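You operate a simulated robot arm through the tools that you are given. There is no shell and no other tool. Be economical: measure what you need, move in short steps, check, and stop when the job is done.

You are at the controls of a simulated robot arm. One attempt, no reset.

TASK
Swap the white nozzle on the green spot for the red sleeve.
Fine: bring the spot to the red pointer first; nozzle on the teal mat; turn the blue spot back to the pointer.
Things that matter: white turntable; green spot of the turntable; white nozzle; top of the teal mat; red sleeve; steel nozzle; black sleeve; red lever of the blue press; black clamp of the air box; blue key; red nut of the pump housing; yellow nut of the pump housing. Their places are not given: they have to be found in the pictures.

The check looks at the end state, three seconds after you hand in, the way a careful person would. Anything else that was tipped, shoved, dropped, spilled or broken makes it a failure.

THE ROBOT
A 7-joint arm with a two-finger parallel gripper, fixed in place. Base frame: the origin is at the foot of the arm, x ahead of it, y to its left, z up; the work surface is at about z = 0.82. Units: m, rad, N and s.
With the tool pointing down near the work surface it reaches from about 0.24 to 0.68 m from the base axis. Its first joint turns from -1.152 to 1.152 rad. Payload 2.4 kg.
The TCP is the grasp point between the finger pads, 0.03 m short of the fingertips. In the tool frame z runs along the fingers and y along their closing line. Largest opening 0.094 m; finger width 0.028, thickness 0.01; the body of the gripper, 0.05 by 0.096 m, starts 0.055 m behind the TCP.
Orientation is that of the tool frame in the base frame, as a unit quaternion [x, y, z, w]. With the fingers straight down and closing along the base's y, the tool's x points along the base's -x, its y along +y and its z along -z.

THE INTERFACE
- The arm moves only by the tool servo_tool. Its argument "moves" is a list of rows, each a list of 7 numbers: the shift along the tool's x, y, z in m, then the turn, a rotation vector about the tool's x, y, z in rad, then the opening, from 0 (shut) to 1 (fully open). In form: [[dx, dy, dz, rx, ry, rz, hand], ...]. A call has 1 to 20 rows; each row shifts and turns the commanded pose from where the row before left it, along the tool's axes as they then stand. Rows are played at 5 a second. More than 0.05 m and 0.15 rad between two rows, or a gripper value outside its range, and nothing of the call is played. A pose out of reach is approached as far as the arm can. The call stops where the force on the tool passes 40 N (or 10 N more than at its start, if that is more) or the arm is blocked; 0.2 s more then pass. The fingers move at their own pace (about 0.153 m/s each) and stop on an object; they squeeze with about 33 N. The grip force told is the motor's: it shows also when the fingers shut on nothing. Time passes only in rows, and 0.2 s behind the last, so rows that do not move let the fingers close. It gives the time, the measured TCP pose, the force on the tool (base axes), the opening and the grip force at its end, in the units of the frame above (readings bear some noise).
- Cameras (640 x 400 px; columns grow to the right, rows downward): "scene" is fixed at [0.0331, 0.4741, 1.4396]; the picture's right is [-0.79, -0.62, 0.00], its down [-0.38, 0.48, -0.79] and it looks along [0.49, -0.62, -0.62] (base axes); focal length 359 px, centre (320, 200). "wrist" rides on the gripper at [-0.037, 0, -0.058] in the tool frame; the picture's right is [0.00, -1.00, 0.00], its down [0.97, 0.00, -0.24] and it looks along [0.24, 0.00, 0.97] (tool axes); focal length 218 px, centre (320, 200).
- grab_frame(camera): a new picture of that camera. It takes no simulated time.
- measure_at(camera, pixels): for up to 12 pixels [column, row] of the newest picture of that camera ("zoom" is the newest enlarged one), the place [x, y, z] in the base frame of the surface seen there, good to about 0.002 m. It takes no simulated time.
- inspect(camera, box): a new picture of the part [left, top, right, bottom] of that camera's present view, enlarged. It takes no simulated time.
- sign_off(): hands the job in; it is judged then, once.

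Keep the steps short. Do not move on a guess: measure, check each grasp and each placing, and mend mistakes. In all there are 80 turns and 34 pictures (those below and enlarged ones count). Leave the gripper open and the arm clear of the work at the hand-in unless told otherwise, and finish with a single line.

The tools are called by a JSON object that holds its "api" and its "payload". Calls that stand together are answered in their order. servo_tool: Moves the arm, as the interface text tells. Its arguments: {"type":"object","properties":{"moves":{"type":"array","items":{"type":"array","items":{"type":"number"}}}},"required":["moves"]} The other tools are called the same way: grab_frame (camera) takes a picture; measure_at (camera, pixels) gives the place of the surface under pixels of a picture; inspect (camera, box) takes an enlarged picture of a part of a camera's view; sign_off () hands the job in.

At the start:

```text
clock: 0.0
eef_pos: [0.4213, 0.0561, 1.1274]
ee_rot: [0.0, 1.0, 0.0, 0.0]
wrist_force: [-0.1, 0.5, -0.8]
grip_width: 0.0942
grip_force: 0.0
```

scene: 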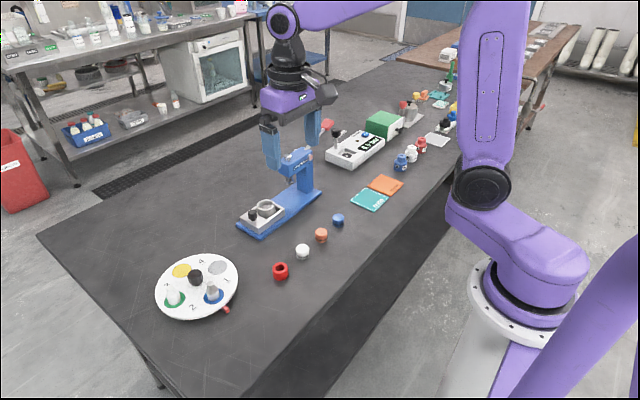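
wrist: 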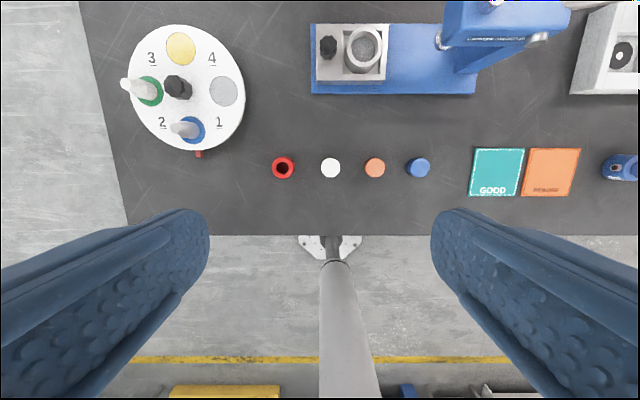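

I see the turntable at the scene's lower left, with the blue spot (steel nozzle) at the red pointer and the green spot (white nozzle) beside it. I'll zoom in on that area, and on the mats and red sleeve.

{"api": "inspect", "payload": {"camera": "scene", "box": [140, 230, 300, 330]}}

{"api": "measure_at", "payload": {"camera": "wrist", "pixels": [[181, 48], [224, 92], [145, 60], [243, 95], [186, 26], [150, 140], [283, 158], [283, 178], [494, 165], [474, 150], [520, 194], [198, 154]]}}

{"api": "inspect", "payload": {"camera": "wrist", "box": [110, 10, 310, 190]}}

```text
4.00 times, centred on (220, 280) of scene
```

zoom: 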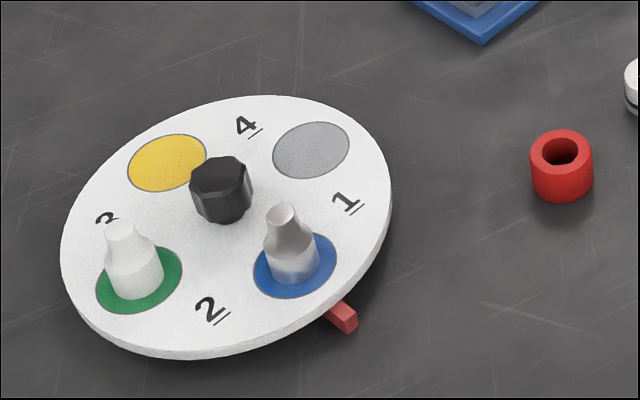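

```text
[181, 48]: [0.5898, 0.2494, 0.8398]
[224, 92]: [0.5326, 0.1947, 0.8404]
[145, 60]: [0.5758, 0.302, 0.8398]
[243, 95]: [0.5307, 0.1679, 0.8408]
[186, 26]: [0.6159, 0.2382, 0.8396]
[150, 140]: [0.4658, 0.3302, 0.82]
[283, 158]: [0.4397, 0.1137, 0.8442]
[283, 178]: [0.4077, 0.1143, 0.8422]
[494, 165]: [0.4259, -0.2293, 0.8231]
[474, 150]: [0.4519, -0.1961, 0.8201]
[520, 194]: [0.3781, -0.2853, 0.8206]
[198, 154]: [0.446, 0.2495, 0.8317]
```

```text
2.22 times, centred on (210, 100) of wrist
```

zoom: 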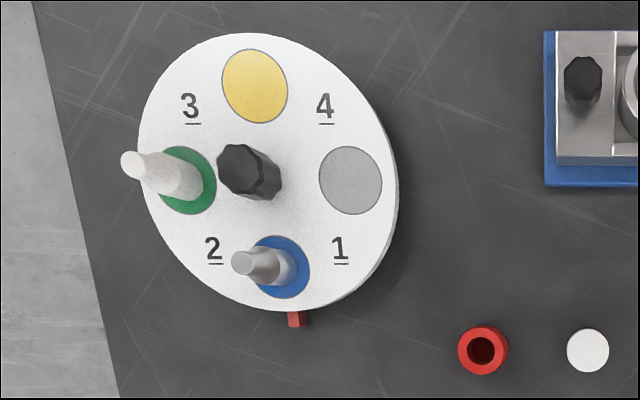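

Next I measure points on the knob, spots, nozzles and sleeve in this enlarged picture.

{"api": "measure_at", "payload": {"camera": "zoom", "pixels": [[255, 85], [351, 180], [235, 165], [270, 185], [243, 263], [268, 268], [132, 164], [180, 180], [297, 320], [197, 210], [305, 285], [482, 330]]}}

{"api": "inspect", "payload": {"camera": "wrist", "box": [440, 130, 640, 255]}}

```text
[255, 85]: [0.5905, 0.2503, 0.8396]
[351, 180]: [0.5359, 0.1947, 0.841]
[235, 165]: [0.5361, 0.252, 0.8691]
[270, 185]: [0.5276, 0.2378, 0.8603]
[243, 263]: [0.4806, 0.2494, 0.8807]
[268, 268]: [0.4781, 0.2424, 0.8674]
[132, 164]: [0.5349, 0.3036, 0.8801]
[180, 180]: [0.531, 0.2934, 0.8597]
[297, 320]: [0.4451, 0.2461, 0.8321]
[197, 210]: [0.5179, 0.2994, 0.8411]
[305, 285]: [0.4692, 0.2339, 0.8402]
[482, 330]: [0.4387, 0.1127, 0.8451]
```

```text
3.20 times, centred on (540, 192) of wrist
```

zoom: 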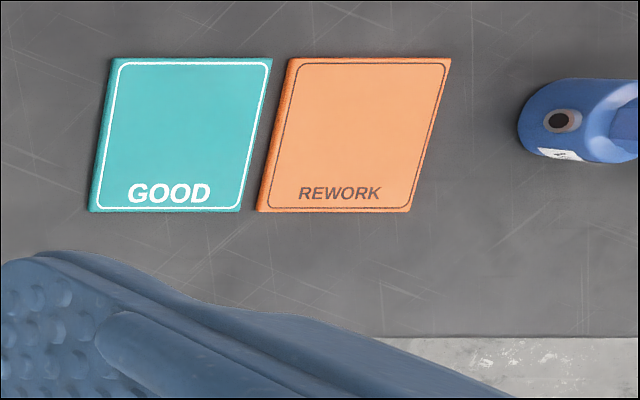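

The turntable centre is near (0.535, 0.249) and the spots lie 0.055 m out, at plate height z 0.840. Turning +90° seen from above brings green to the pointer. I measure the mat corners, then move over the turntable at a safe height.

{"api": "measure_at", "payload": {"camera": "zoom", "pixels": [[116, 64], [264, 65], [96, 204], [236, 204], [180, 130]]}}

{"api": "servo_tool", "payload": {"moves": [[-0.01425, 0.024, 0.0134, 0, 0, 0, 1], [-0.01425, 0.024, 0.0134, 0, 0, 0, 1], [-0.01425, 0.024, 0.0134, 0, 0, 0, 1], [-0.01425, 0.024, 0.0134, 0, 0, 0, 1], [-0.01425, 0.024, 0.0134, 0, 0, 0, 1], [-0.01425, 0.024, 0.0134, 0, 0, 0, 1], [-0.01425, 0.024, 0.0134, 0, 0, 0, 1], [-0.01425, 0.024, 0.0134, 0, 0, 0, 1], [0, 0, 0, 0, 0, 0, 1], [0, 0, 0, 0, 0, 0, 1]]}}

{"api": "grab_frame", "payload": {"camera": "wrist"}}

```text
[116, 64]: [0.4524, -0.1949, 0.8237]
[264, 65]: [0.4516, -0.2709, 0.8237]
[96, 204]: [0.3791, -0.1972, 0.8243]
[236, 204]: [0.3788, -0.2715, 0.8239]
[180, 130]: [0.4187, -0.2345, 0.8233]
```

```text
clock: 2.2
eef_pos: [0.5357, 0.2486, 1.02]
ee_rot: [0.0, 1.0, 0.0, 0.0]
wrist_force: [-0.6, -0.1, 0.2]
grip_width: 0.0941
grip_force: 0.1
```

```text
28 pictures are left
```

wrist: 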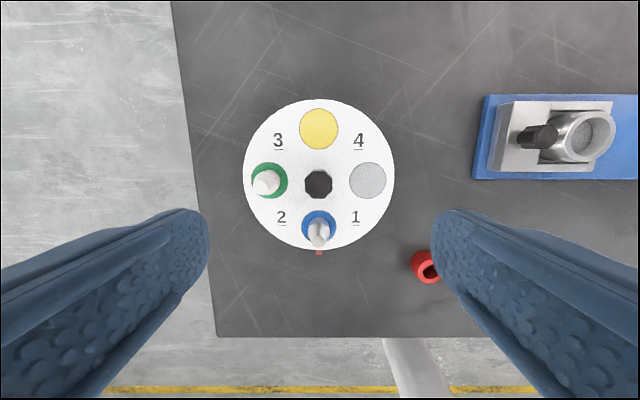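

Mat centre is (0.415, -0.234), top z 0.824. The knob shows at (319,184), so I measure its edges and the spot centres from here.

{"api": "inspect", "payload": {"camera": "wrist", "box": [240, 95, 400, 255]}}

{"api": "measure_at", "payload": {"camera": "wrist", "pixels": [[308, 184], [329, 184], [319, 174], [319, 196], [319, 130], [368, 180], [246, 180], [392, 180], [319, 102], [319, 246]]}}

```text
2.50 times, centred on (320, 175) of wrist
```

zoom: 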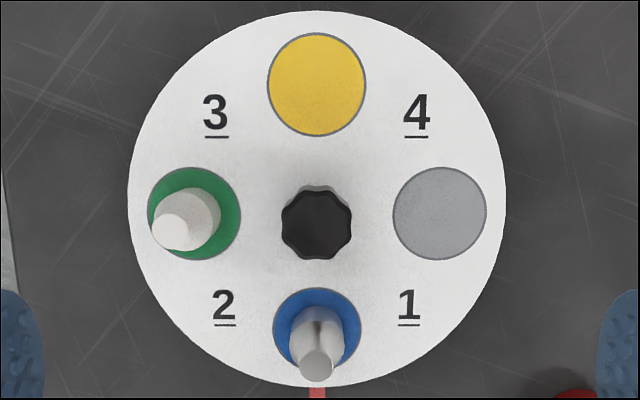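

```text
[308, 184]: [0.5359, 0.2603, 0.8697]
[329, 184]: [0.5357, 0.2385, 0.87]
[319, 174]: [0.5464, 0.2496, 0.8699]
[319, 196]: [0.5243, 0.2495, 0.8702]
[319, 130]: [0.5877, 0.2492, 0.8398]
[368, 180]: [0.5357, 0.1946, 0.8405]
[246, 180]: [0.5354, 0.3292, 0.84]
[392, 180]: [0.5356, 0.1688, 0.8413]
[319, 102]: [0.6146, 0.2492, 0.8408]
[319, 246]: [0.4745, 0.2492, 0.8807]
```

The knob centre is (0.5355, 0.2495), its top z 0.870 and its width about 0.024. I turn the hand +45° so the fingers stand between the spots, narrow it to about 0.05, and come down with the tips still above the nozzles.

{"api": "servo_tool", "payload": {"moves": [[0, 0.001, 0, 0, 0, 0.0785, 0.53], [0, 0, 0.009, 0, 0, 0.0785, 0.53], [0, 0, 0.009, 0, 0, 0.0785, 0.53], [0, 0, 0.009, 0, 0, 0.0785, 0.53], [0, 0, 0.009, 0, 0, 0.0785, 0.53], [0, 0, 0.009, 0, 0, 0.0785, 0.53], [0, 0, 0.009, 0, 0, 0.0785, 0.53], [0, 0, 0.009, 0, 0, 0.0785, 0.53], [0, 0, 0.009, 0, 0, 0.0785, 0.53], [0, 0, 0.009, 0, 0, 0.0785, 0.53], [0, 0, 0, 0, 0, 0, 0.53], [0, 0, 0, 0, 0, 0, 0.53]]}}

{"api": "grab_frame", "payload": {"camera": "wrist"}}

```text
clock: 4.8
eef_pos: [0.5346, 0.2488, 0.9395]
ee_rot: [0.382, 0.924, 0.0, 0.001]
wrist_force: [0.1, 0.2, -0.2]
grip_width: 0.05
grip_force: 0.1
```

```text
26 pictures are left
```

wrist: 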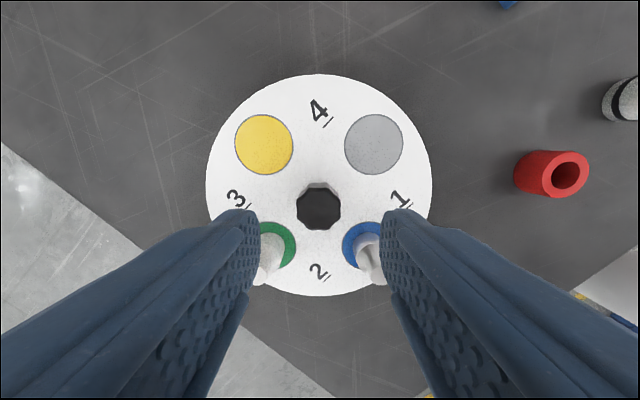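

The fingers straddle the knob and pass between the spots. I correct by 1 mm and go down to z 0.877, which leaves the tips about 7 mm above the plate.

{"api": "servo_tool", "payload": {"moves": [[0, 0.001, 0.005, 0, 0, 0, 0.53], [0, 0, 0.012, 0, 0, 0, 0.53], [0, 0, 0.012, 0, 0, 0, 0.53], [0, 0, 0.012, 0, 0, 0, 0.53], [0, 0, 0.012, 0, 0, 0, 0.53], [0, 0, 0.0095, 0, 0, 0, 0.53], [0, 0, 0, 0, 0, 0, 0.53], [0, 0, 0, 0, 0, 0, 0.53]]}}

{"api": "grab_frame", "payload": {"camera": "wrist"}}

```text
clock: 6.6
eef_pos: [0.5349, 0.2497, 0.876]
ee_rot: [0.383, 0.924, 0.001, 0.0]
wrist_force: [-0.2, -1.0, -0.2]
grip_width: 0.0499
grip_force: 0.0
```

```text
25 pictures are left
```

wrist: 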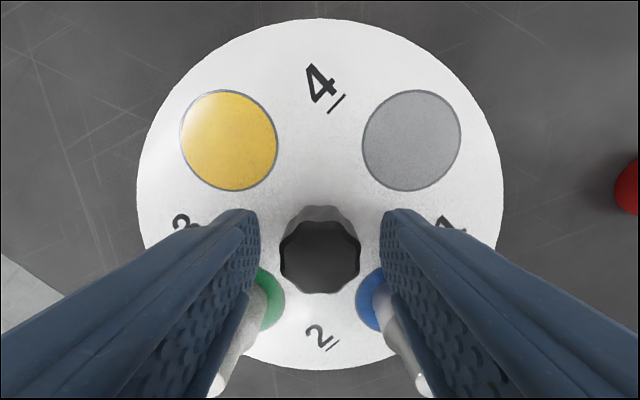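

The fingers are on both sides of the knob with no contact. I close them.

{"api": "servo_tool", "payload": {"moves": [[0, 0, 0, 0, 0, 0, 0.35], [0, 0, 0, 0, 0, 0, 0.15], [0, 0, 0, 0, 0, 0, 0], [0, 0, 0, 0, 0, 0, 0]]}}

```text
clock: 7.6
eef_pos: [0.5339, 0.2493, 0.8767]
ee_rot: [0.383, 0.924, 0.0, 0.0]
wrist_force: [0.2, 0.4, -0.7]
grip_width: 0.0275
grip_force: 45.1
```

Knob gripped at 0.0275 wide with little side force. I turn slowly by 0.4 rad in the -z tool sense, which is anticlockwise from above, and check.

{"api": "servo_tool", "payload": {"moves": [[0, 0, 0, 0, 0, -0.03, 0], [0, 0, 0, 0, 0, -0.05, 0], [0, 0, 0, 0, 0, -0.06, 0], [0, 0, 0, 0, 0, -0.06, 0], [0, 0, 0, 0, 0, -0.06, 0], [0, 0, 0, 0, 0, -0.06, 0], [0, 0, 0, 0, 0, -0.05, 0], [0, 0, 0, 0, 0, -0.03, 0], [0, 0, 0, 0, 0, 0, 0]]}}

{"api": "inspect", "payload": {"camera": "scene", "box": [140, 230, 300, 330]}}

```text
clock: 9.6
eef_pos: [0.5358, 0.2504, 0.8765]
ee_rot: [0.191, 0.982, 0.001, -0.001]
wrist_force: [-12.3, -4.6, 26.2]
grip_width: 0.0276
grip_force: 45.6
```

```text
4.00 times, centred on (220, 280) of scene
```

zoom: 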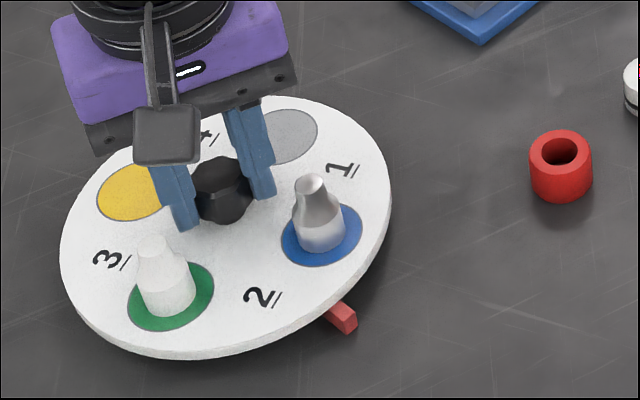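

The table turned the right way and both nozzles stand. The tool shows 26 N upward, so I pause and raise 1 mm to see whether it eases.

{"api": "servo_tool", "payload": {"moves": [[0, 0, -0.0005, 0, 0, 0, 0], [0, 0, -0.0005, 0, 0, 0, 0], [0, 0, 0, 0, 0, 0, 0]]}}

```text
clock: 10.4
eef_pos: [0.5351, 0.2495, 0.8777]
ee_rot: [0.19, 0.982, 0.0, 0.0]
wrist_force: [-5.5, 2.1, 3.9]
grip_width: 0.0277
grip_force: 45.0
```

The force eased to 4 N. I keep turning in small steps, another 0.5 rad.

{"api": "servo_tool", "payload": {"moves": [[0, 0, 0, 0, 0, -0.03, 0], [0, 0, 0, 0, 0, -0.05, 0], [0, 0, 0, 0, 0, -0.06, 0], [0, 0, 0, 0, 0, -0.06, 0], [0, 0, 0, 0, 0, -0.06, 0], [0, 0, 0, 0, 0, -0.06, 0], [0, 0, 0, 0, 0, -0.06, 0], [0, 0, 0, 0, 0, -0.05, 0], [0, 0, 0, 0, 0, -0.04, 0], [0, 0, 0, 0, 0, -0.03, 0], [0, 0, 0, 0, 0, 0, 0]]}}

```text
clock: 12.8
eef_pos: [0.5354, 0.2501, 0.8768]
ee_rot: [-0.058, 0.998, 0.0, -0.001]
wrist_force: [-0.5, 1.8, -24.5]
grip_width: 0.0276
grip_force: 45.1
```

Now the force is -24 N along z, so the tool is pulling up a little. I give back 1 mm and turn on 0.4 rad.

{"api": "servo_tool", "payload": {"moves": [[0, 0, 0.001, 0, 0, 0, 0], [0, 0, 0, 0, 0, -0.03, 0], [0, 0, 0, 0, 0, -0.05, 0], [0, 0, 0, 0, 0, -0.06, 0], [0, 0, 0, 0, 0, -0.06, 0], [0, 0, 0, 0, 0, -0.06, 0], [0, 0, 0, 0, 0, -0.06, 0], [0, 0, 0, 0, 0, -0.05, 0], [0, 0, 0, 0, 0, -0.03, 0], [0, 0, 0, 0, 0, 0, 0]]}}

```text
clock: 15.0
eef_pos: [0.536, 0.2501, 0.8767]
ee_rot: [-0.255, 0.967, 0.0, -0.001]
wrist_force: [-16.2, -5.3, 16.2]
grip_width: 0.028
grip_force: 44.7
```

Forces are (-16, -5, 16). I relax the pose by under 1 mm and turn the remaining 0.27 rad.

{"api": "servo_tool", "payload": {"moves": [[0.0007, 0.0003, -0.0007, 0, 0, 0, 0], [0, 0, 0, 0, 0, -0.03, 0], [0, 0, 0, 0, 0, -0.05, 0], [0, 0, 0, 0, 0, -0.06, 0], [0, 0, 0, 0, 0, -0.06, 0], [0, 0, 0, 0, 0, -0.04, 0], [0, 0, 0, 0, 0, -0.03, 0], [0, 0, 0, 0, 0, 0, 0], [0, 0, 0, 0, 0, 0, 0]]}}

{"api": "inspect", "payload": {"camera": "scene", "box": [140, 230, 300, 330]}}

```text
clock: 17.0
eef_pos: [0.5355, 0.2494, 0.8768]
ee_rot: [-0.383, 0.924, 0.0, 0.0]
wrist_force: [-4.9, -2.0, -3.2]
grip_width: 0.0276
grip_force: 45.4
```

```text
4.00 times, centred on (220, 280) of scene
```

zoom: 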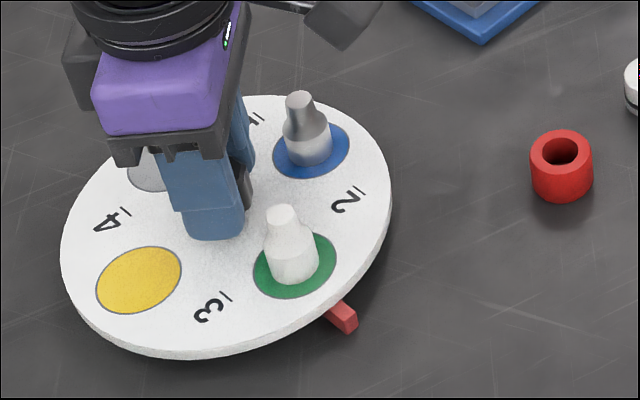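

The green spot now sits at the pointer, where blue was, and both nozzles are standing. I open to 0.05 and lift straight up.

{"api": "servo_tool", "payload": {"moves": [[0, 0, 0, 0, 0, 0, 0.3], [0, 0, 0, 0, 0, 0, 0.53], [0, 0, 0, 0, 0, 0, 0.53], [0, 0, -0.01, 0, 0, 0, 0.53], [0, 0, -0.02, 0, 0, 0, 0.53], [0, 0, -0.03, 0, 0, 0, 0.53], [0, 0, -0.04, 0, 0, 0, 0.53], [0, 0, -0.02, 0, 0, 0.0785, 0.6], [0, 0, 0, 0, 0, 0.0785, 0.6], [0, 0, 0, 0, 0, 0.0785, 0.6], [0, 0, 0, 0, 0, 0.0785, 0.6], [0, 0, 0, 0, 0, 0.0785, 0.6], [0, 0, 0, 0, 0, 0.0785, 0.6], [0, 0, 0, 0, 0, 0.0785, 0.6], [0, 0, 0, 0, 0, 0.0785, 0.6], [0, 0, 0, 0, 0, 0.0785, 0.6], [0, 0, 0, 0, 0, 0.0785, 0.6], [0.02, 0, 0, 0, 0, 0, 0.6], [0.02, 0, 0, 0, 0, 0, 0.6], [0, 0, 0, 0, 0, 0, 0.6]]}}

{"api": "inspect", "payload": {"camera": "wrist", "box": [220, 75, 420, 275]}}

```text
clock: 21.2
eef_pos: [0.496, 0.2508, 0.9963]
ee_rot: [0.0, 1.0, 0.0, 0.0]
wrist_force: [-1.5, 0.7, 0.6]
grip_width: 0.0564
grip_force: 0.0
```

```text
2.00 times, centred on (320, 175) of wrist
```

zoom: 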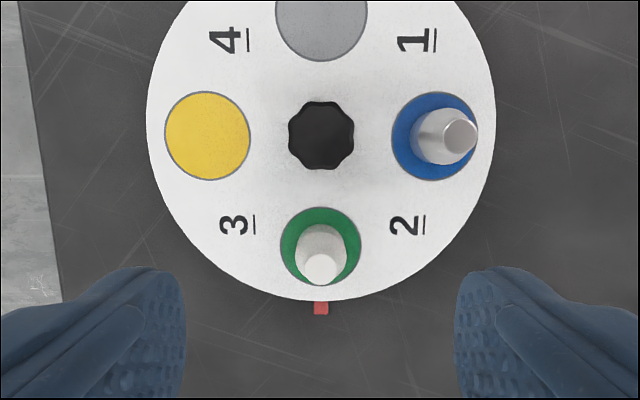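

Green with the white nozzle is at the pointer. I measure the nozzle top near (323,268), its sides, and the edges of the green spot.

{"api": "measure_at", "payload": {"camera": "zoom", "pixels": [[323, 268], [314, 268], [331, 268], [299, 240], [340, 240], [284, 245], [358, 245], [320, 212], [320, 230]]}}

```text
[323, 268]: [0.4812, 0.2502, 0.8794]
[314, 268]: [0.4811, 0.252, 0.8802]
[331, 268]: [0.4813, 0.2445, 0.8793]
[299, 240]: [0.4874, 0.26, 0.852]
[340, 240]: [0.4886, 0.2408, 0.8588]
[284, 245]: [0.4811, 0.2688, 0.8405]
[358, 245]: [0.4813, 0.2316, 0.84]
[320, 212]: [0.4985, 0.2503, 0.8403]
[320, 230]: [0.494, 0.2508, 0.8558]
```

The nozzle axis is about (0.480, 0.2495). I move over it and down to z 0.93 first.

{"api": "servo_tool", "payload": {"moves": [[0.008, -0.0005, 0.01, 0, 0, 0, 0.6], [0.008, -0.0005, 0.015, 0, 0, 0, 0.6], [0, 0, 0.02, 0, 0, 0, 0.6], [0, 0, 0.02, 0, 0, 0, 0.6], [0, 0, 0, 0, 0, 0, 0.6], [0, 0, 0, 0, 0, 0, 0.6]]}}

{"api": "grab_frame", "payload": {"camera": "wrist"}}

```text
clock: 22.6
eef_pos: [0.4787, 0.249, 0.933]
ee_rot: [0.0, 1.0, 0.001, 0.0]
wrist_force: [0.0, -0.3, -0.3]
grip_width: 0.0565
grip_force: 0.0
```

```text
21 pictures are left
```

wrist: 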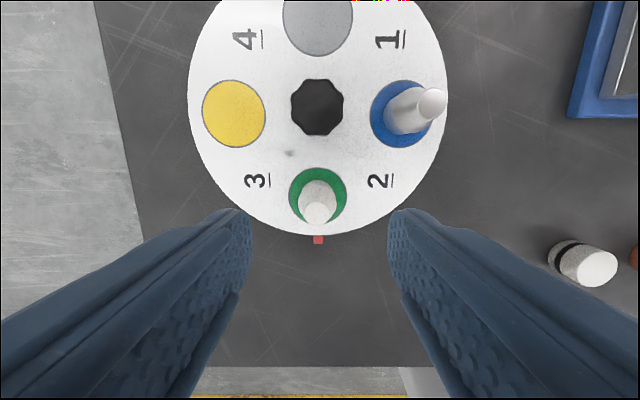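

The nozzle is centred between the fingers. I descend to z about 0.874 and close gently.

{"api": "servo_tool", "payload": {"moves": [[-0.0008, 0.0003, 0.012, 0, 0, 0, 0.6], [0, 0, 0.012, 0, 0, 0, 0.6], [0, 0, 0.012, 0, 0, 0, 0.6], [0, 0, 0.012, 0, 0, 0, 0.6], [0, 0, 0.01, 0, 0, 0, 0.6], [0, 0, 0, 0, 0, 0, 0.6], [0, 0, 0, 0, 0, 0, 0.45], [0, 0, 0, 0, 0, 0, 0.35], [0, 0, 0, 0, 0, 0, 0.25], [0, 0, 0, 0, 0, 0, 0.15], [0, 0, 0, 0, 0, 0, 0.1], [0, 0, 0, 0, 0, 0, 0.1]]}}

```text
clock: 25.2
eef_pos: [0.48, 0.2487, 0.8752]
ee_rot: [0.0, 1.0, 0.0, 0.0]
wrist_force: [-0.2, -0.9, 1.6]
grip_width: 0.0198
grip_force: 32.9
```

It holds at 0.0198 wide. I lift 6 cm and look.

{"api": "servo_tool", "payload": {"moves": [[0, 0, -0.005, 0, 0, 0, 0], [0, 0, -0.01, 0, 0, 0, 0], [0, 0, -0.02, 0, 0, 0, 0], [0, 0, -0.03, 0, 0, 0, 0], [0, 0, -0.03, 0, 0, 0, 0], [0, 0, 0, 0, 0, 0, 0]]}}

{"api": "grab_frame", "payload": {"camera": "scene"}}

{"api": "inspect", "payload": {"camera": "wrist", "box": [220, 150, 420, 275]}}

```text
clock: 26.6
eef_pos: [0.4803, 0.2487, 0.9678]
ee_rot: [0.0, 1.0, -0.001, 0.0]
wrist_force: [-0.7, 0.5, -0.8]
grip_width: 0.0196
grip_force: 33.8
```

```text
20 pictures are left
```

scene: 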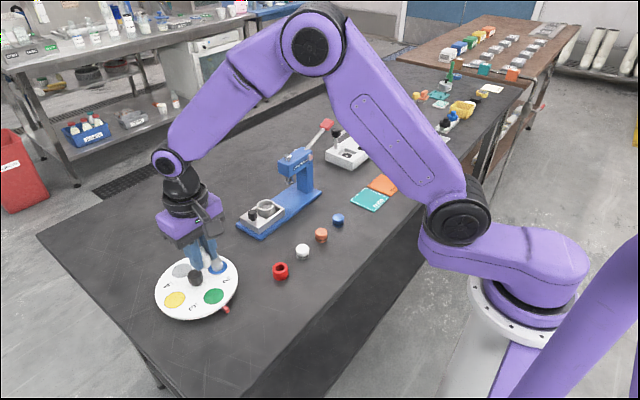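

```text
3.20 times, centred on (320, 212) of wrist
```

zoom: 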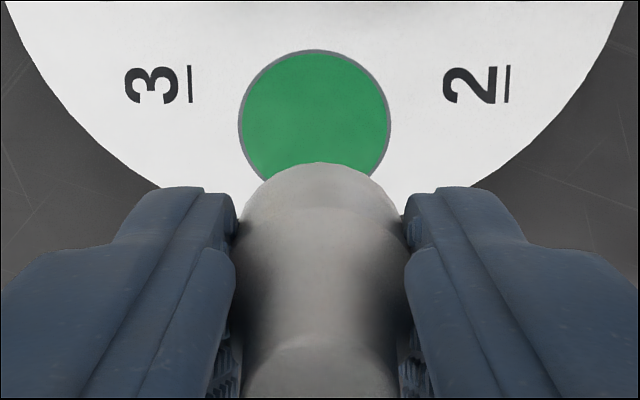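

The nozzle is held upright and the green spot is clear. I pull back to x 0.415, rise a bit, and travel sideways to the teal mat centre (0.4155, -0.234), staying well in front of the press.

{"api": "servo_tool", "payload": {"moves": [[0.0162, 0, -0.01, 0, 0, 0, 0], [0.0162, 0, -0.01, 0, 0, 0, 0], [0.0162, 0, -0.01, 0, 0, 0, 0], [0.0162, 0, 0, 0, 0, 0, 0], [0, -0.02, 0, 0, 0, 0, 0], [0, -0.0325, 0, 0, 0, 0, 0], [0, -0.0325, 0, 0, 0, 0, 0], [0, -0.0325, 0, 0, 0, 0, 0], [0, -0.0325, 0, 0, 0, 0, 0], [0, -0.0325, 0, 0, 0, 0, 0], [0, -0.0325, 0, 0, 0, 0, 0], [0, -0.0325, 0, 0, 0, 0, 0], [0, -0.0325, 0, 0, 0, 0, 0], [0, -0.0325, 0, 0, 0, 0, 0], [0, -0.0325, 0, 0, 0, 0, 0], [0, -0.0325, 0, 0, 0, 0, 0], [0, -0.0325, 0, 0, 0, 0, 0], [0, -0.0325, 0, 0, 0, 0, 0], [0, -0.0325, 0, 0, 0, 0, 0], [0, -0.0077, 0, 0, 0, 0, 0]]}}

{"api": "grab_frame", "payload": {"camera": "wrist"}}

```text
clock: 30.8
eef_pos: [0.4146, -0.234, 0.9982]
ee_rot: [0.001, 1.0, 0.0, 0.0]
wrist_force: [0.5, 0.0, 0.5]
grip_width: 0.0199
grip_force: 33.1
```

```text
18 pictures are left
```

wrist: 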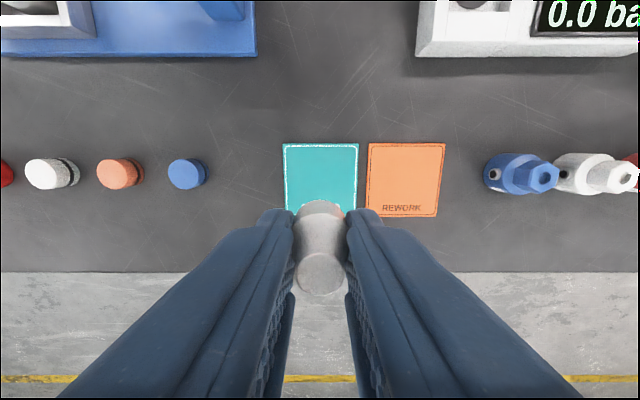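

The nozzle is above the teal mat with nothing in the way. I descend to z 0.862, where the base should be about 3 mm above the mat.

{"api": "servo_tool", "payload": {"moves": [[0, 0, 0.02, 0, 0, 0, 0], [0, 0, 0.025, 0, 0, 0, 0], [0, 0, 0.025, 0, 0, 0, 0], [0, 0, 0.025, 0, 0, 0, 0], [0, 0, 0.02, 0, 0, 0, 0], [0, 0, 0.012, 0, 0, 0, 0], [0, 0, 0.009, 0, 0, 0, 0], [0, 0, 0, 0, 0, 0, 0], [0, 0, 0, 0, 0, 0, 0]]}}

{"api": "inspect", "payload": {"camera": "scene", "box": [320, 150, 440, 225]}}

```text
clock: 32.8
eef_pos: [0.4136, -0.2314, 0.8629]
ee_rot: [0.001, 1.0, 0.0, 0.001]
wrist_force: [-0.6, 0.6, -0.1]
grip_width: 0.0195
grip_force: 32.9
```

```text
5.33 times, centred on (380, 188) of scene
```

zoom: 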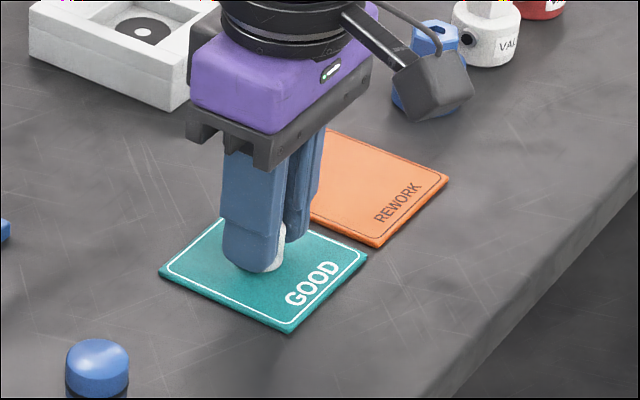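

It hangs over the middle of the mat. I lower in 0.7 mm steps until the tool feels contact.

{"api": "servo_tool", "payload": {"moves": [[0, 0, 0.0007, 0, 0, 0, 0], [0, 0, 0.0007, 0, 0, 0, 0], [0, 0, 0.0007, 0, 0, 0, 0], [0, 0, 0, 0, 0, 0, 0]]}}

```text
clock: 33.8
eef_pos: [0.4142, -0.2337, 0.8614]
ee_rot: [-0.001, 1.0, 0.001, 0.0]
wrist_force: [0.2, 0.6, 0.3]
grip_width: 0.02
grip_force: 32.7
```

No contact yet, so I go on down.

{"api": "servo_tool", "payload": {"moves": [[0, 0, 0.0006, 0, 0, 0, 0], [0, 0, 0.0006, 0, 0, 0, 0], [0, 0, 0.0005, 0, 0, 0, 0], [0, 0, 0, 0, 0, 0, 0]]}}

```text
clock: 34.8
eef_pos: [0.4144, -0.2343, 0.8583]
ee_rot: [0.002, 1.0, 0.001, 0.001]
wrist_force: [-1.7, 2.4, 7.6]
grip_width: 0.0202
grip_force: 33.2
```

Contact: 7.6 N at z about 0.858. I open gradually to about 0.056 and lift away straight up.

{"api": "servo_tool", "payload": {"moves": [[0, 0, 0, 0, 0, 0, 0.25], [0, 0, 0, 0, 0, 0, 0.4], [0, 0, 0, 0, 0, 0, 0.55], [0, 0, 0, 0, 0, 0, 0.55], [0, 0, -0.01, 0, 0, 0, 0.55], [0, 0, -0.02, 0, 0, 0, 0.55], [0, 0, -0.03, 0, 0, 0, 0.55], [0, 0, -0.04, 0, 0, 0, 0.55], [0, 0, -0.04, 0, 0, 0, 0.55], [0, 0, 0, 0, 0, 0, 0.55]]}}

{"api": "grab_frame", "payload": {"camera": "wrist"}}

```text
clock: 37.0
eef_pos: [0.4165, -0.2319, 1.0021]
ee_rot: [0.0, 1.0, 0.0, 0.001]
wrist_force: [0.0, 0.4, 0.9]
grip_width: 0.052
grip_force: 0.0
```

```text
16 pictures are left
```

wrist: 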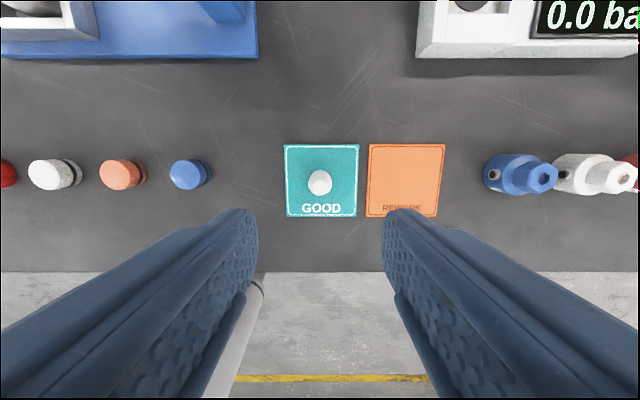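

The nozzle stands on the mat. Now I travel to above the red sleeve, near (0.42, 0.113).

{"api": "servo_tool", "payload": {"moves": [[0, 0.02, 0, 0, 0, 0, 0.6], [0, 0.0325, 0, 0, 0, 0, 0.6], [0, 0.0325, 0, 0, 0, 0, 0.6], [0, 0.0325, 0, 0, 0, 0, 0.6], [0, 0.0325, 0, 0, 0, 0, 0.6], [0, 0.0325, 0, 0, 0, 0, 0.6], [0, 0.0325, 0, 0, 0, 0, 0.6], [0, 0.0325, 0, 0, 0, 0, 0.6], [0, 0.0325, 0, 0, 0, 0, 0.6], [0, 0.0325, 0, 0, 0, 0, 0.6], [-0.007, 0.0325, 0, 0, 0, 0, 0.6], [0, 0, 0, 0, 0, 0, 0.6], [0, 0, 0, 0, 0, 0, 0.6]]}}

{"api": "inspect", "payload": {"camera": "wrist", "box": [260, 130, 380, 205]}}

```text
clock: 39.8
eef_pos: [0.4229, 0.1112, 0.9992]
ee_rot: [0.0, 1.0, 0.0, -0.001]
wrist_force: [-0.4, 0.2, 0.5]
grip_width: 0.0563
grip_force: 0.0
```

```text
5.33 times, centred on (320, 168) of wrist
```

zoom: 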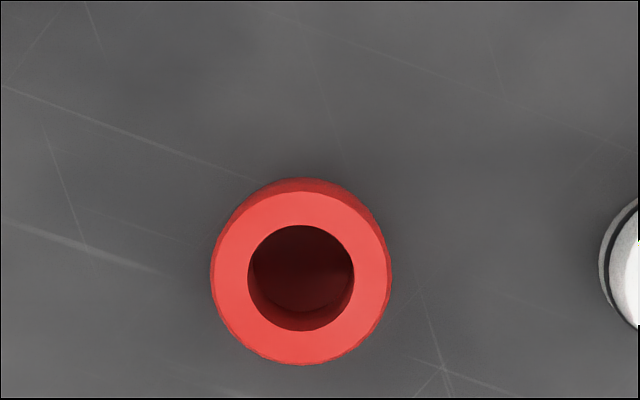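

The sleeve's top ring spans columns 211–391, so I measure its rim.

{"api": "measure_at", "payload": {"camera": "zoom", "pixels": [[216, 277], [386, 277], [301, 198], [301, 358], [301, 300], [150, 277]]}}

```text
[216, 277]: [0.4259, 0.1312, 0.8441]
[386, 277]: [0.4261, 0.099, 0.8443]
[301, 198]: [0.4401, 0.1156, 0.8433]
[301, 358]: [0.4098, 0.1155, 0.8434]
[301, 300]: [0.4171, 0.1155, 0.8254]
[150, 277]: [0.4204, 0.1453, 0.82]
```

Sleeve centre is (0.425, 0.1152), about 0.033 wide, top z 0.8435. I align and descend to z 0.90, reading the pose before going lower.

{"api": "servo_tool", "payload": {"moves": [[-0.002, 0.004, 0.01, 0, 0, 0, 0.65], [0, 0, 0.03, 0, 0, 0, 0.65], [0, 0, 0.03, 0, 0, 0, 0.65], [0, 0, 0.03, 0, 0, 0, 0.65], [0, 0, 0, 0, 0, 0, 0.65], [0, 0, 0, 0, 0, 0, 0.65]]}}

{"api": "grab_frame", "payload": {"camera": "wrist"}}

```text
clock: 41.2
eef_pos: [0.4249, 0.1154, 0.8996]
ee_rot: [-0.001, 1.0, 0.0, 0.0]
wrist_force: [0.8, 0.0, -1.0]
grip_width: 0.0609
grip_force: 0.1
```

```text
14 pictures are left
```

wrist: 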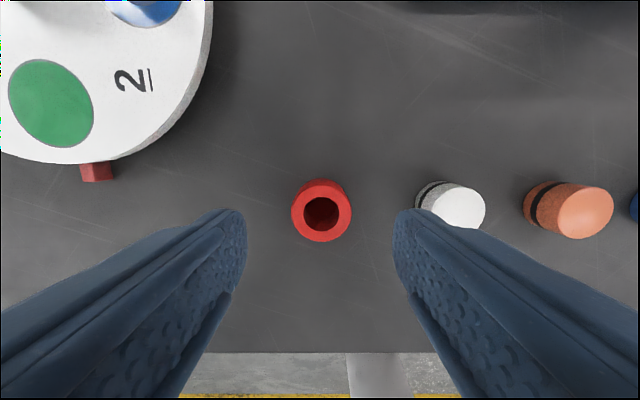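

The sleeve is centred. The right finger looks near the white cap, so I measure the cap's near edge.

{"api": "measure_at", "payload": {"camera": "wrist", "pixels": [[432, 205], [418, 205], [480, 208], [455, 190]]}}

```text
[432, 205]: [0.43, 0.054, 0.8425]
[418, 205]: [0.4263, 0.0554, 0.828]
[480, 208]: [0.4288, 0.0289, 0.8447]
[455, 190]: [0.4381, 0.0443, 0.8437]
```

The cap edge is at y 0.055 and the finger's outer face at about 0.075, so there is 2 cm to spare. I descend to z 0.854 and close.

{"api": "servo_tool", "payload": {"moves": [[0, 0, 0.015, 0, 0, 0, 0.65], [0, 0, 0.015, 0, 0, 0, 0.65], [0, 0, 0.01, 0, 0, 0, 0.65], [0, 0, 0.006, 0, 0, 0, 0.65], [0, 0, 0, 0, 0, 0, 0.65], [0, 0, 0, 0, 0, 0, 0.5], [0, 0, 0, 0, 0, 0, 0.4], [0, 0, 0, 0, 0, 0, 0.3], [0, 0, 0, 0, 0, 0, 0.2], [0, 0, 0, 0, 0, 0, 0.2]]}}

```text
clock: 43.4
eef_pos: [0.4228, 0.1159, 0.8537]
ee_rot: [0.0, 1.0, 0.0, 0.0]
wrist_force: [-0.2, 0.9, 0.5]
grip_width: 0.0315
grip_force: 33.2
```

The sleeve is held at 0.0315 wide. I lift 10 cm, then move over the green spot.

{"api": "servo_tool", "payload": {"moves": [[0, 0, -0.01, 0, 0, 0, 0], [0, 0, -0.03, 0, 0, 0, 0], [0, 0, -0.03, 0, 0, 0, 0], [0, 0, -0.03, 0, 0, 0, 0], [-0.011, 0.0269, 0, 0, 0, 0, 0], [-0.011, 0.0269, 0, 0, 0, 0, 0], [-0.011, 0.0269, 0, 0, 0, 0, 0], [-0.011, 0.0269, 0, 0, 0, 0, 0], [-0.011, 0.0269, 0, 0, 0, 0, 0], [0, 0, 0, 0, 0, 0, 0], [0, 0, 0, 0, 0, 0, 0]]}}

{"api": "grab_frame", "payload": {"camera": "wrist"}}

```text
clock: 45.8
eef_pos: [0.4785, 0.2524, 0.9529]
ee_rot: [0.0, 1.0, 0.0, 0.0]
wrist_force: [1.0, 0.2, -0.2]
grip_width: 0.0315
grip_force: 33.1
```

```text
13 pictures are left
```

wrist: 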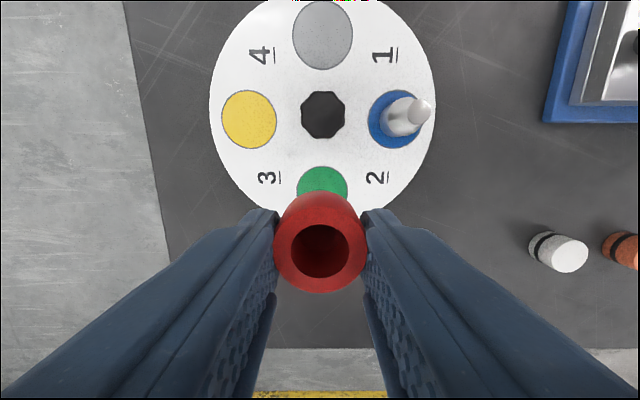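

The spot and knob show 2–3 px right of centre, so I am about 1.7 mm too far left. I correct that and descend to z 0.878.

{"api": "servo_tool", "payload": {"moves": [[-0.001, -0.0017, 0.01, 0, 0, 0, 0], [0, 0, 0.02, 0, 0, 0, 0], [0, 0, 0.02, 0, 0, 0, 0], [0, 0, 0.015, 0, 0, 0, 0], [0, 0, 0.009, 0, 0, 0, 0], [0, 0, 0, 0, 0, 0, 0], [0, 0, 0, 0, 0, 0, 0]]}}

{"api": "inspect", "payload": {"camera": "scene", "box": [140, 230, 300, 330]}}

```text
clock: 47.4
eef_pos: [0.4795, 0.2481, 0.8788]
ee_rot: [0.0, 1.0, 0.0, 0.0]
wrist_force: [-0.2, 0.0, -0.7]
grip_width: 0.0316
grip_force: 32.8
```

```text
4.00 times, centred on (220, 280) of scene
```

zoom: 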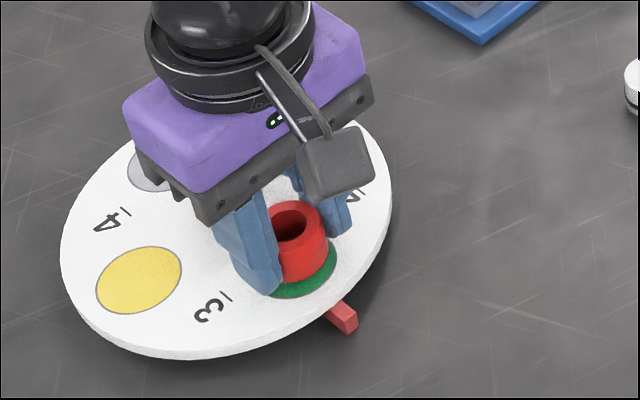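

The sleeve sits over the green spot. I lower in small steps to contact.

{"api": "servo_tool", "payload": {"moves": [[0, 0, 0.001, 0, 0, 0, 0], [0, 0, 0.001, 0, 0, 0, 0], [0, 0, 0.0007, 0, 0, 0, 0], [0, 0, 0.0006, 0, 0, 0, 0], [0, 0, 0, 0, 0, 0, 0]]}}

```text
clock: 48.6
eef_pos: [0.48, 0.2484, 0.8755]
ee_rot: [0.0, 1.0, 0.0, -0.001]
wrist_force: [-0.7, 0.3, 0.5]
grip_width: 0.0315
grip_force: 32.5
```

No contact yet, so I lower further.

{"api": "servo_tool", "payload": {"moves": [[0, 0, 0.0006, 0, 0, 0, 0], [0, 0, 0.0006, 0, 0, 0, 0], [0, 0, 0.0004, 0, 0, 0, 0], [0, 0, 0, 0, 0, 0, 0]]}}

```text
clock: 49.6
eef_pos: [0.479, 0.2486, 0.8745]
ee_rot: [0.0, 1.0, 0.0, 0.001]
wrist_force: [0.5, -0.3, -0.4]
grip_width: 0.0313
grip_force: 32.8
```

{"api": "servo_tool", "payload": {"moves": [[0, 0, 0.0005, 0, 0, 0, 0], [0, 0, 0.0005, 0, 0, 0, 0], [0, 0, 0, 0, 0, 0, 0]]}}

```text
clock: 50.4
eef_pos: [0.4803, 0.2479, 0.8728]
ee_rot: [0.0, 1.0, 0.0, 0.001]
wrist_force: [0.4, 0.3, 0.3]
grip_width: 0.0313
grip_force: 33.5
```

Still free at z 0.8728. I take two more small steps.

{"api": "servo_tool", "payload": {"moves": [[0, 0, 0.0005, 0, 0, 0, 0], [0, 0, 0, 0, 0, 0, 0]]}}

{"api": "servo_tool", "payload": {"moves": [[0, 0, 0.0005, 0, 0, 0, 0], [0, 0, 0, 0, 0, 0, 0]]}}

```text
clock: 51.0
eef_pos: [0.4809, 0.2478, 0.8747]
ee_rot: [-0.001, 1.0, 0.001, 0.001]
wrist_force: [1.2, 0.3, 5.1]
grip_width: 0.0313
grip_force: 32.3
```

```text
clock: 51.6
eef_pos: [0.4808, 0.249, 0.8742]
ee_rot: [0.0, 1.0, 0.001, 0.001]
wrist_force: [0.5, 0.7, 13.3]
grip_width: 0.0313
grip_force: 33.1
```

Contact at 13 N, so the sleeve is seated. I release slowly to about 0.056 and lift.

{"api": "servo_tool", "payload": {"moves": [[0, 0, -0.0005, 0, 0, 0, 0.3], [0, 0, 0, 0, 0, 0, 0.38], [0, 0, 0, 0, 0, 0, 0.48], [0, 0, 0, 0, 0, 0, 0.6], [0, 0, 0, 0, 0, 0, 0.6], [0, 0, -0.01, 0, 0, 0, 0.6], [0, 0, -0.02, 0, 0, 0, 0.6], [0, 0, -0.03, 0, 0, 0, 0.6], [0, 0, -0.03, 0, 0, 0, 0.6], [0, 0, -0.03, 0, 0, 0, 0.6], [-0.018, 0, 0, 0, 0, 0, 0.6], [-0.018, 0, 0, 0, 0, 0, 0.6], [-0.018, 0, 0, 0, 0, 0, 0.6], [0, 0, 0, 0, 0, 0, 0.6], [0, 0, 0, 0, 0, 0, 0.6]]}}

{"api": "inspect", "payload": {"camera": "wrist", "box": [220, 85, 420, 285]}}

```text
clock: 54.8
eef_pos: [0.535, 0.2485, 0.9928]
ee_rot: [0.0, 1.0, 0.0, 0.0]
wrist_force: [-0.4, 0.1, 0.4]
grip_width: 0.0565
grip_force: 0.1
```

```text
2.00 times, centred on (320, 185) of wrist
```

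zoom: 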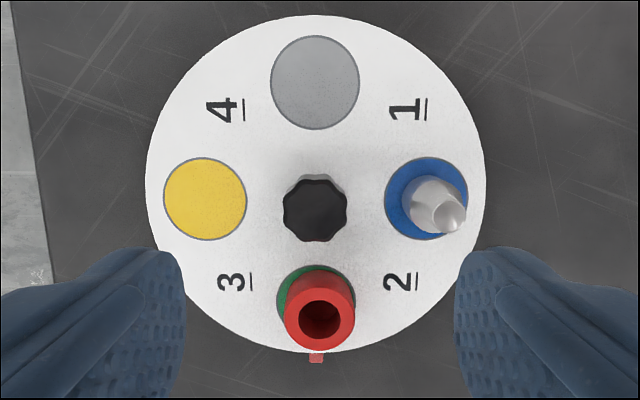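

The sleeve is on the green spot, perhaps slightly to the right. I measure the sleeve rim and the spot edges.

{"api": "measure_at", "payload": {"camera": "zoom", "pixels": [[290, 320], [350, 320], [320, 292], [320, 347], [280, 300], [354, 283], [308, 267], [288, 210], [344, 210], [166, 200], [466, 200], [316, 240]]}}

```text
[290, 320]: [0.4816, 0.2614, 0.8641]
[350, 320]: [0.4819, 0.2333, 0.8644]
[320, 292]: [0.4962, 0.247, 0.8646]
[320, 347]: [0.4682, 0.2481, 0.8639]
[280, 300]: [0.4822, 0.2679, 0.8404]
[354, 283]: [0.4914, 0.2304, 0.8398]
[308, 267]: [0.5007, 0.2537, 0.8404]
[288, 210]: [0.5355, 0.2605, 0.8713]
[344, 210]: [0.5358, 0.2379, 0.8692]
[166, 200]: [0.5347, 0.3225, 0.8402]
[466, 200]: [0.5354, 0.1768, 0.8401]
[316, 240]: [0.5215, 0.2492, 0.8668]
```

The sleeve centre (0.482, 0.247) is within 3 mm of the spot centre and lies wholly inside it. Next I turn the hand -45° over the knob and narrow it to 0.05, going down to z 0.94.

{"api": "servo_tool", "payload": {"moves": [[-0.0005, 0.0008, 0, 0, 0, -0.0785, 0.53], [0, 0, 0.006, 0, 0, -0.0785, 0.53], [0, 0, 0.006, 0, 0, -0.0785, 0.53], [0, 0, 0.006, 0, 0, -0.0785, 0.53], [0, 0, 0.006, 0, 0, -0.0785, 0.53], [0, 0, 0.006, 0, 0, -0.0785, 0.53], [0, 0, 0.006, 0, 0, -0.0785, 0.53], [0, 0, 0.006, 0, 0, -0.0785, 0.53], [0, 0, 0.006, 0, 0, -0.0785, 0.53], [0, 0, 0.005, 0, 0, -0.0785, 0.53], [0, 0, 0, 0, 0, 0, 0.53], [0, 0, 0, 0, 0, 0, 0.53]]}}

{"api": "grab_frame", "payload": {"camera": "wrist"}}

```text
clock: 57.4
eef_pos: [0.534, 0.2506, 0.939]
ee_rot: [-0.384, 0.924, -0.001, 0.0]
wrist_force: [0.2, 0.8, -0.2]
grip_width: 0.0497
grip_force: 0.1
```

```text
10 pictures are left
```

wrist: 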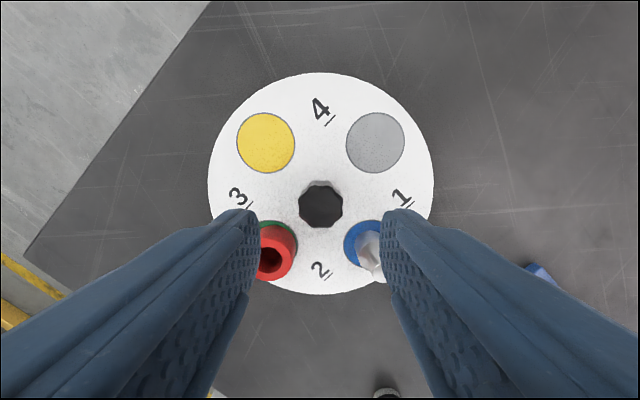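

The knob shows about 1 px right of centre and the fingers clear the sleeve by about 9 mm. I shift 1 mm, descend to z 0.877, and close.

{"api": "servo_tool", "payload": {"moves": [[0, -0.001, 0.005, 0, 0, 0, 0.53], [0, 0, 0.012, 0, 0, 0, 0.53], [0, 0, 0.012, 0, 0, 0, 0.53], [0, 0, 0.012, 0, 0, 0, 0.53], [0, 0, 0.012, 0, 0, 0, 0.53], [0, 0, 0.0095, 0, 0, 0, 0.53], [0, 0, 0, 0, 0, 0, 0.53], [0, 0, 0, 0, 0, 0, 0.35], [0, 0, 0, 0, 0, 0, 0.25], [0, 0, 0, 0, 0, 0, 0.15], [0, 0, 0, 0, 0, 0, 0], [0, 0, 0, 0, 0, 0, 0]]}}

```text
clock: 60.0
eef_pos: [0.5334, 0.2496, 0.8776]
ee_rot: [-0.383, 0.924, 0.0, 0.001]
wrist_force: [-4.5, 4.5, -1.0]
grip_width: 0.028
grip_force: 44.9
```

Knob gripped, with forces under 5 N. I turn back clockwise 0.4 rad slowly.

{"api": "servo_tool", "payload": {"moves": [[0, 0, 0, 0, 0, 0.03, 0], [0, 0, 0, 0, 0, 0.05, 0], [0, 0, 0, 0, 0, 0.06, 0], [0, 0, 0, 0, 0, 0.06, 0], [0, 0, 0, 0, 0, 0.06, 0], [0, 0, 0, 0, 0, 0.06, 0], [0, 0, 0, 0, 0, 0.05, 0], [0, 0, 0, 0, 0, 0.03, 0], [0, 0, 0, 0, 0, 0, 0]]}}

```text
clock: 62.0
eef_pos: [0.5335, 0.2497, 0.8779]
ee_rot: [-0.192, 0.981, 0.0, 0.0]
wrist_force: [-15.1, 10.4, 13.0]
grip_width: 0.0275
grip_force: 44.8
```

Forces are (-15, 10, 13). I relax by about half a millimetre and turn another 0.4 rad.

{"api": "servo_tool", "payload": {"moves": [[0.0004, 0.0006, -0.0005, 0, 0, 0, 0], [0, 0, 0, 0, 0, 0.03, 0], [0, 0, 0, 0, 0, 0.05, 0], [0, 0, 0, 0, 0, 0.06, 0], [0, 0, 0, 0, 0, 0.06, 0], [0, 0, 0, 0, 0, 0.06, 0], [0, 0, 0, 0, 0, 0.06, 0], [0, 0, 0, 0, 0, 0.05, 0], [0, 0, 0, 0, 0, 0.03, 0], [0, 0, 0, 0, 0, 0, 0]]}}

```text
clock: 64.2
eef_pos: [0.5328, 0.2507, 0.8782]
ee_rot: [0.007, 1.0, -0.001, 0.0]
wrist_force: [-15.1, 14.0, 2.4]
grip_width: 0.0277
grip_force: 44.9
```

Side force stays near 15 N and the pose reads about 2 mm off the knob centre. I test a 0.7 mm shift back toward (0.5355, 0.2495).

{"api": "servo_tool", "payload": {"moves": [[-0.0007, -0.0006, 0, 0, 0, 0, 0], [0, 0, 0, 0, 0, 0, 0], [0, 0, 0, 0, 0, 0, 0]]}}

```text
clock: 65.0
eef_pos: [0.5331, 0.2498, 0.8784]
ee_rot: [0.006, 1.0, 0.0, 0.0]
wrist_force: [-19.3, 12.8, 10.2]
grip_width: 0.0277
grip_force: 45.3
```

The x force grew, so the relief direction is -x. I shift 1.4 mm to -x and up 0.4 mm.

{"api": "servo_tool", "payload": {"moves": [[0.0007, 0, -0.0004, 0, 0, 0, 0], [0.0007, 0, 0, 0, 0, 0, 0], [0, 0, 0, 0, 0, 0, 0]]}}

```text
clock: 65.8
eef_pos: [0.5335, 0.2498, 0.8782]
ee_rot: [0.007, 1.0, 0.001, 0.001]
wrist_force: [-7.4, 18.8, -6.9]
grip_width: 0.0275
grip_force: 44.5
```

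The x force fell to -7 N. I now relieve y with a 0.8 mm shift to +y.

{"api": "servo_tool", "payload": {"moves": [[0.0002, 0.0008, 0.0002, 0, 0, 0, 0], [0, 0, 0, 0, 0, 0, 0], [0, 0, 0, 0, 0, 0, 0]]}}

```text
clock: 66.6
eef_pos: [0.5336, 0.2496, 0.8792]
ee_rot: [0.007, 1.0, 0.0, 0.001]
wrist_force: [-1.0, 16.6, -7.1]
grip_width: 0.0278
grip_force: 45.0
```

Forces are acceptable now at (-1, 17, -7). I turn on by 0.4 rad with another small +y relief.

{"api": "servo_tool", "payload": {"moves": [[0, 0.0006, 0, 0, 0, 0.03, 0], [0, 0, 0, 0, 0, 0.05, 0], [0, 0, 0, 0, 0, 0.06, 0], [0, 0, 0, 0, 0, 0.06, 0], [0, 0, 0, 0, 0, 0.06, 0], [0, 0, 0, 0, 0, 0.06, 0], [0, 0, 0, 0, 0, 0.05, 0], [0, 0, 0, 0, 0, 0.03, 0], [0, 0, 0, 0, 0, 0, 0]]}}

{"api": "inspect", "payload": {"camera": "scene", "box": [140, 230, 300, 330]}}

```text
clock: 68.6
eef_pos: [0.5344, 0.2497, 0.8772]
ee_rot: [0.206, 0.979, 0.0, 0.0]
wrist_force: [-1.5, 15.8, -3.9]
grip_width: 0.0276
grip_force: 45.2
```

```text
4.00 times, centred on (220, 280) of scene
```

zoom: 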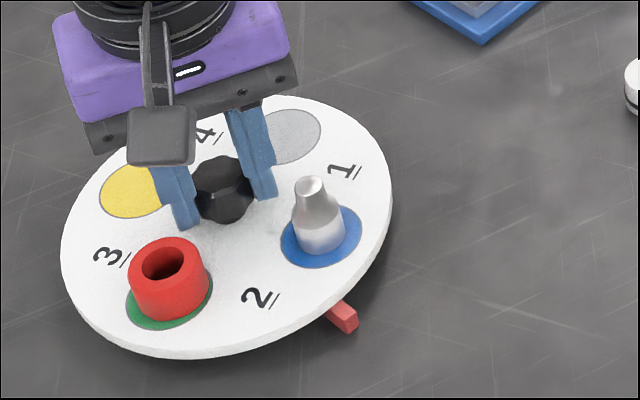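

Everything is standing and turning correctly. The remaining turn is 0.37 rad.

{"api": "servo_tool", "payload": {"moves": [[0.0002, 0.0006, 0, 0, 0, 0.03, 0], [0, 0, 0, 0, 0, 0.05, 0], [0, 0, 0, 0, 0, 0.06, 0], [0, 0, 0, 0, 0, 0.06, 0], [0, 0, 0, 0, 0, 0.06, 0], [0, 0, 0, 0, 0, 0.05, 0], [0, 0, 0, 0, 0, 0.04, 0], [0, 0, 0, 0, 0, 0.02, 0], [0, 0, 0, 0, 0, 0, 0], [0, 0, 0, 0, 0, 0, 0]]}}

{"api": "inspect", "payload": {"camera": "scene", "box": [140, 230, 300, 330]}}

```text
clock: 70.8
eef_pos: [0.5344, 0.2505, 0.879]
ee_rot: [0.383, 0.924, 0.001, 0.001]
wrist_force: [7.5, 11.2, -4.1]
grip_width: 0.0276
grip_force: 45.4
```

```text
4.00 times, centred on (220, 280) of scene
```

zoom: 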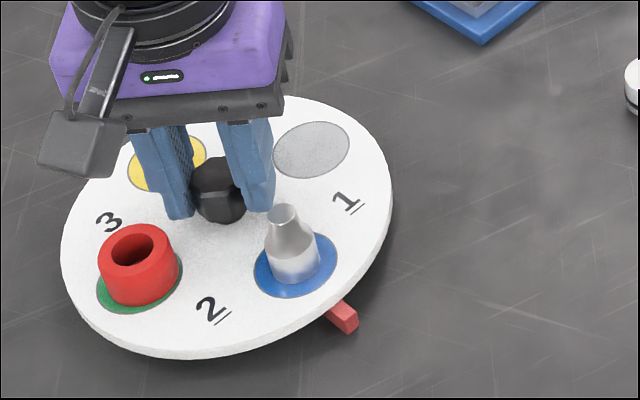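

The table matches its starting position, with blue at the pointer. I open, lift straight up, and back away from the work.

{"api": "servo_tool", "payload": {"moves": [[0, 0, 0, 0, 0, 0, 0.3], [0, 0, 0, 0, 0, 0, 0.53], [0, 0, 0, 0, 0, 0, 0.53], [0, 0, -0.01, 0, 0, 0, 0.53], [0, 0, -0.02, 0, 0, 0, 0.53], [0, 0, -0.03, 0, 0, 0, 0.53], [0, 0, -0.04, 0, 0, 0, 0.53], [0, 0, -0.04, 0, 0, -0.1, 0.53], [0, 0, -0.04, 0, 0, -0.1, 0.6], [0, 0, -0.02, 0, 0, -0.1, 0.7], [0, 0, 0, 0, 0, -0.1, 0.8], [0, 0, 0, 0, 0, -0.1, 0.9], [0, 0, 0, 0, 0, -0.1, 1], [0, 0, 0, 0, 0, -0.1, 1], [0, 0, 0, 0, 0, -0.085, 1], [0.025, -0.025, 0, 0, 0, 0, 1], [0.025, -0.03, 0, 0, 0, 0, 1], [0.025, -0.03, 0, 0, 0, 0, 1], [0.025, -0.03, 0, 0, 0, 0, 1], [0, 0, 0, 0, 0, 0, 1]]}}

{"api": "grab_frame", "payload": {"camera": "scene"}}

{"api": "grab_frame", "payload": {"camera": "wrist"}}

```text
clock: 75.0
eef_pos: [0.4337, 0.1355, 1.0778]
ee_rot: [0.0, 1.0, 0.0, 0.0]
wrist_force: [0.1, 0.2, -0.3]
grip_width: 0.0938
grip_force: 0.1
```

```text
7 pictures are left
```

scene: 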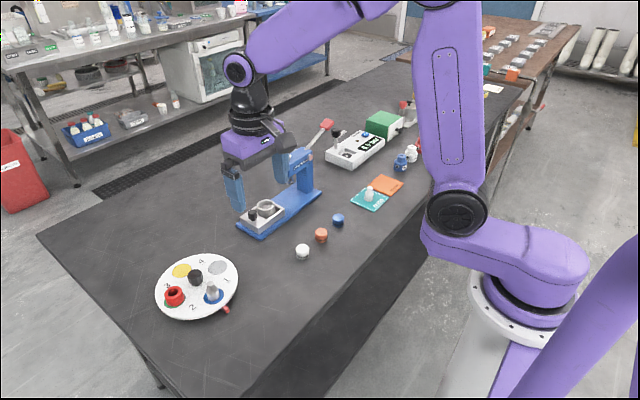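

```text
6 pictures are left
```

wrist: 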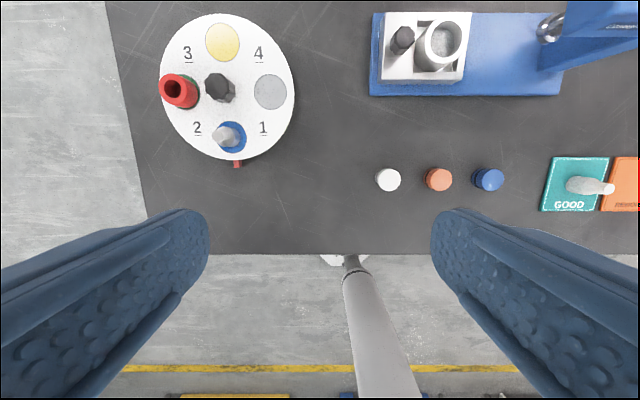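

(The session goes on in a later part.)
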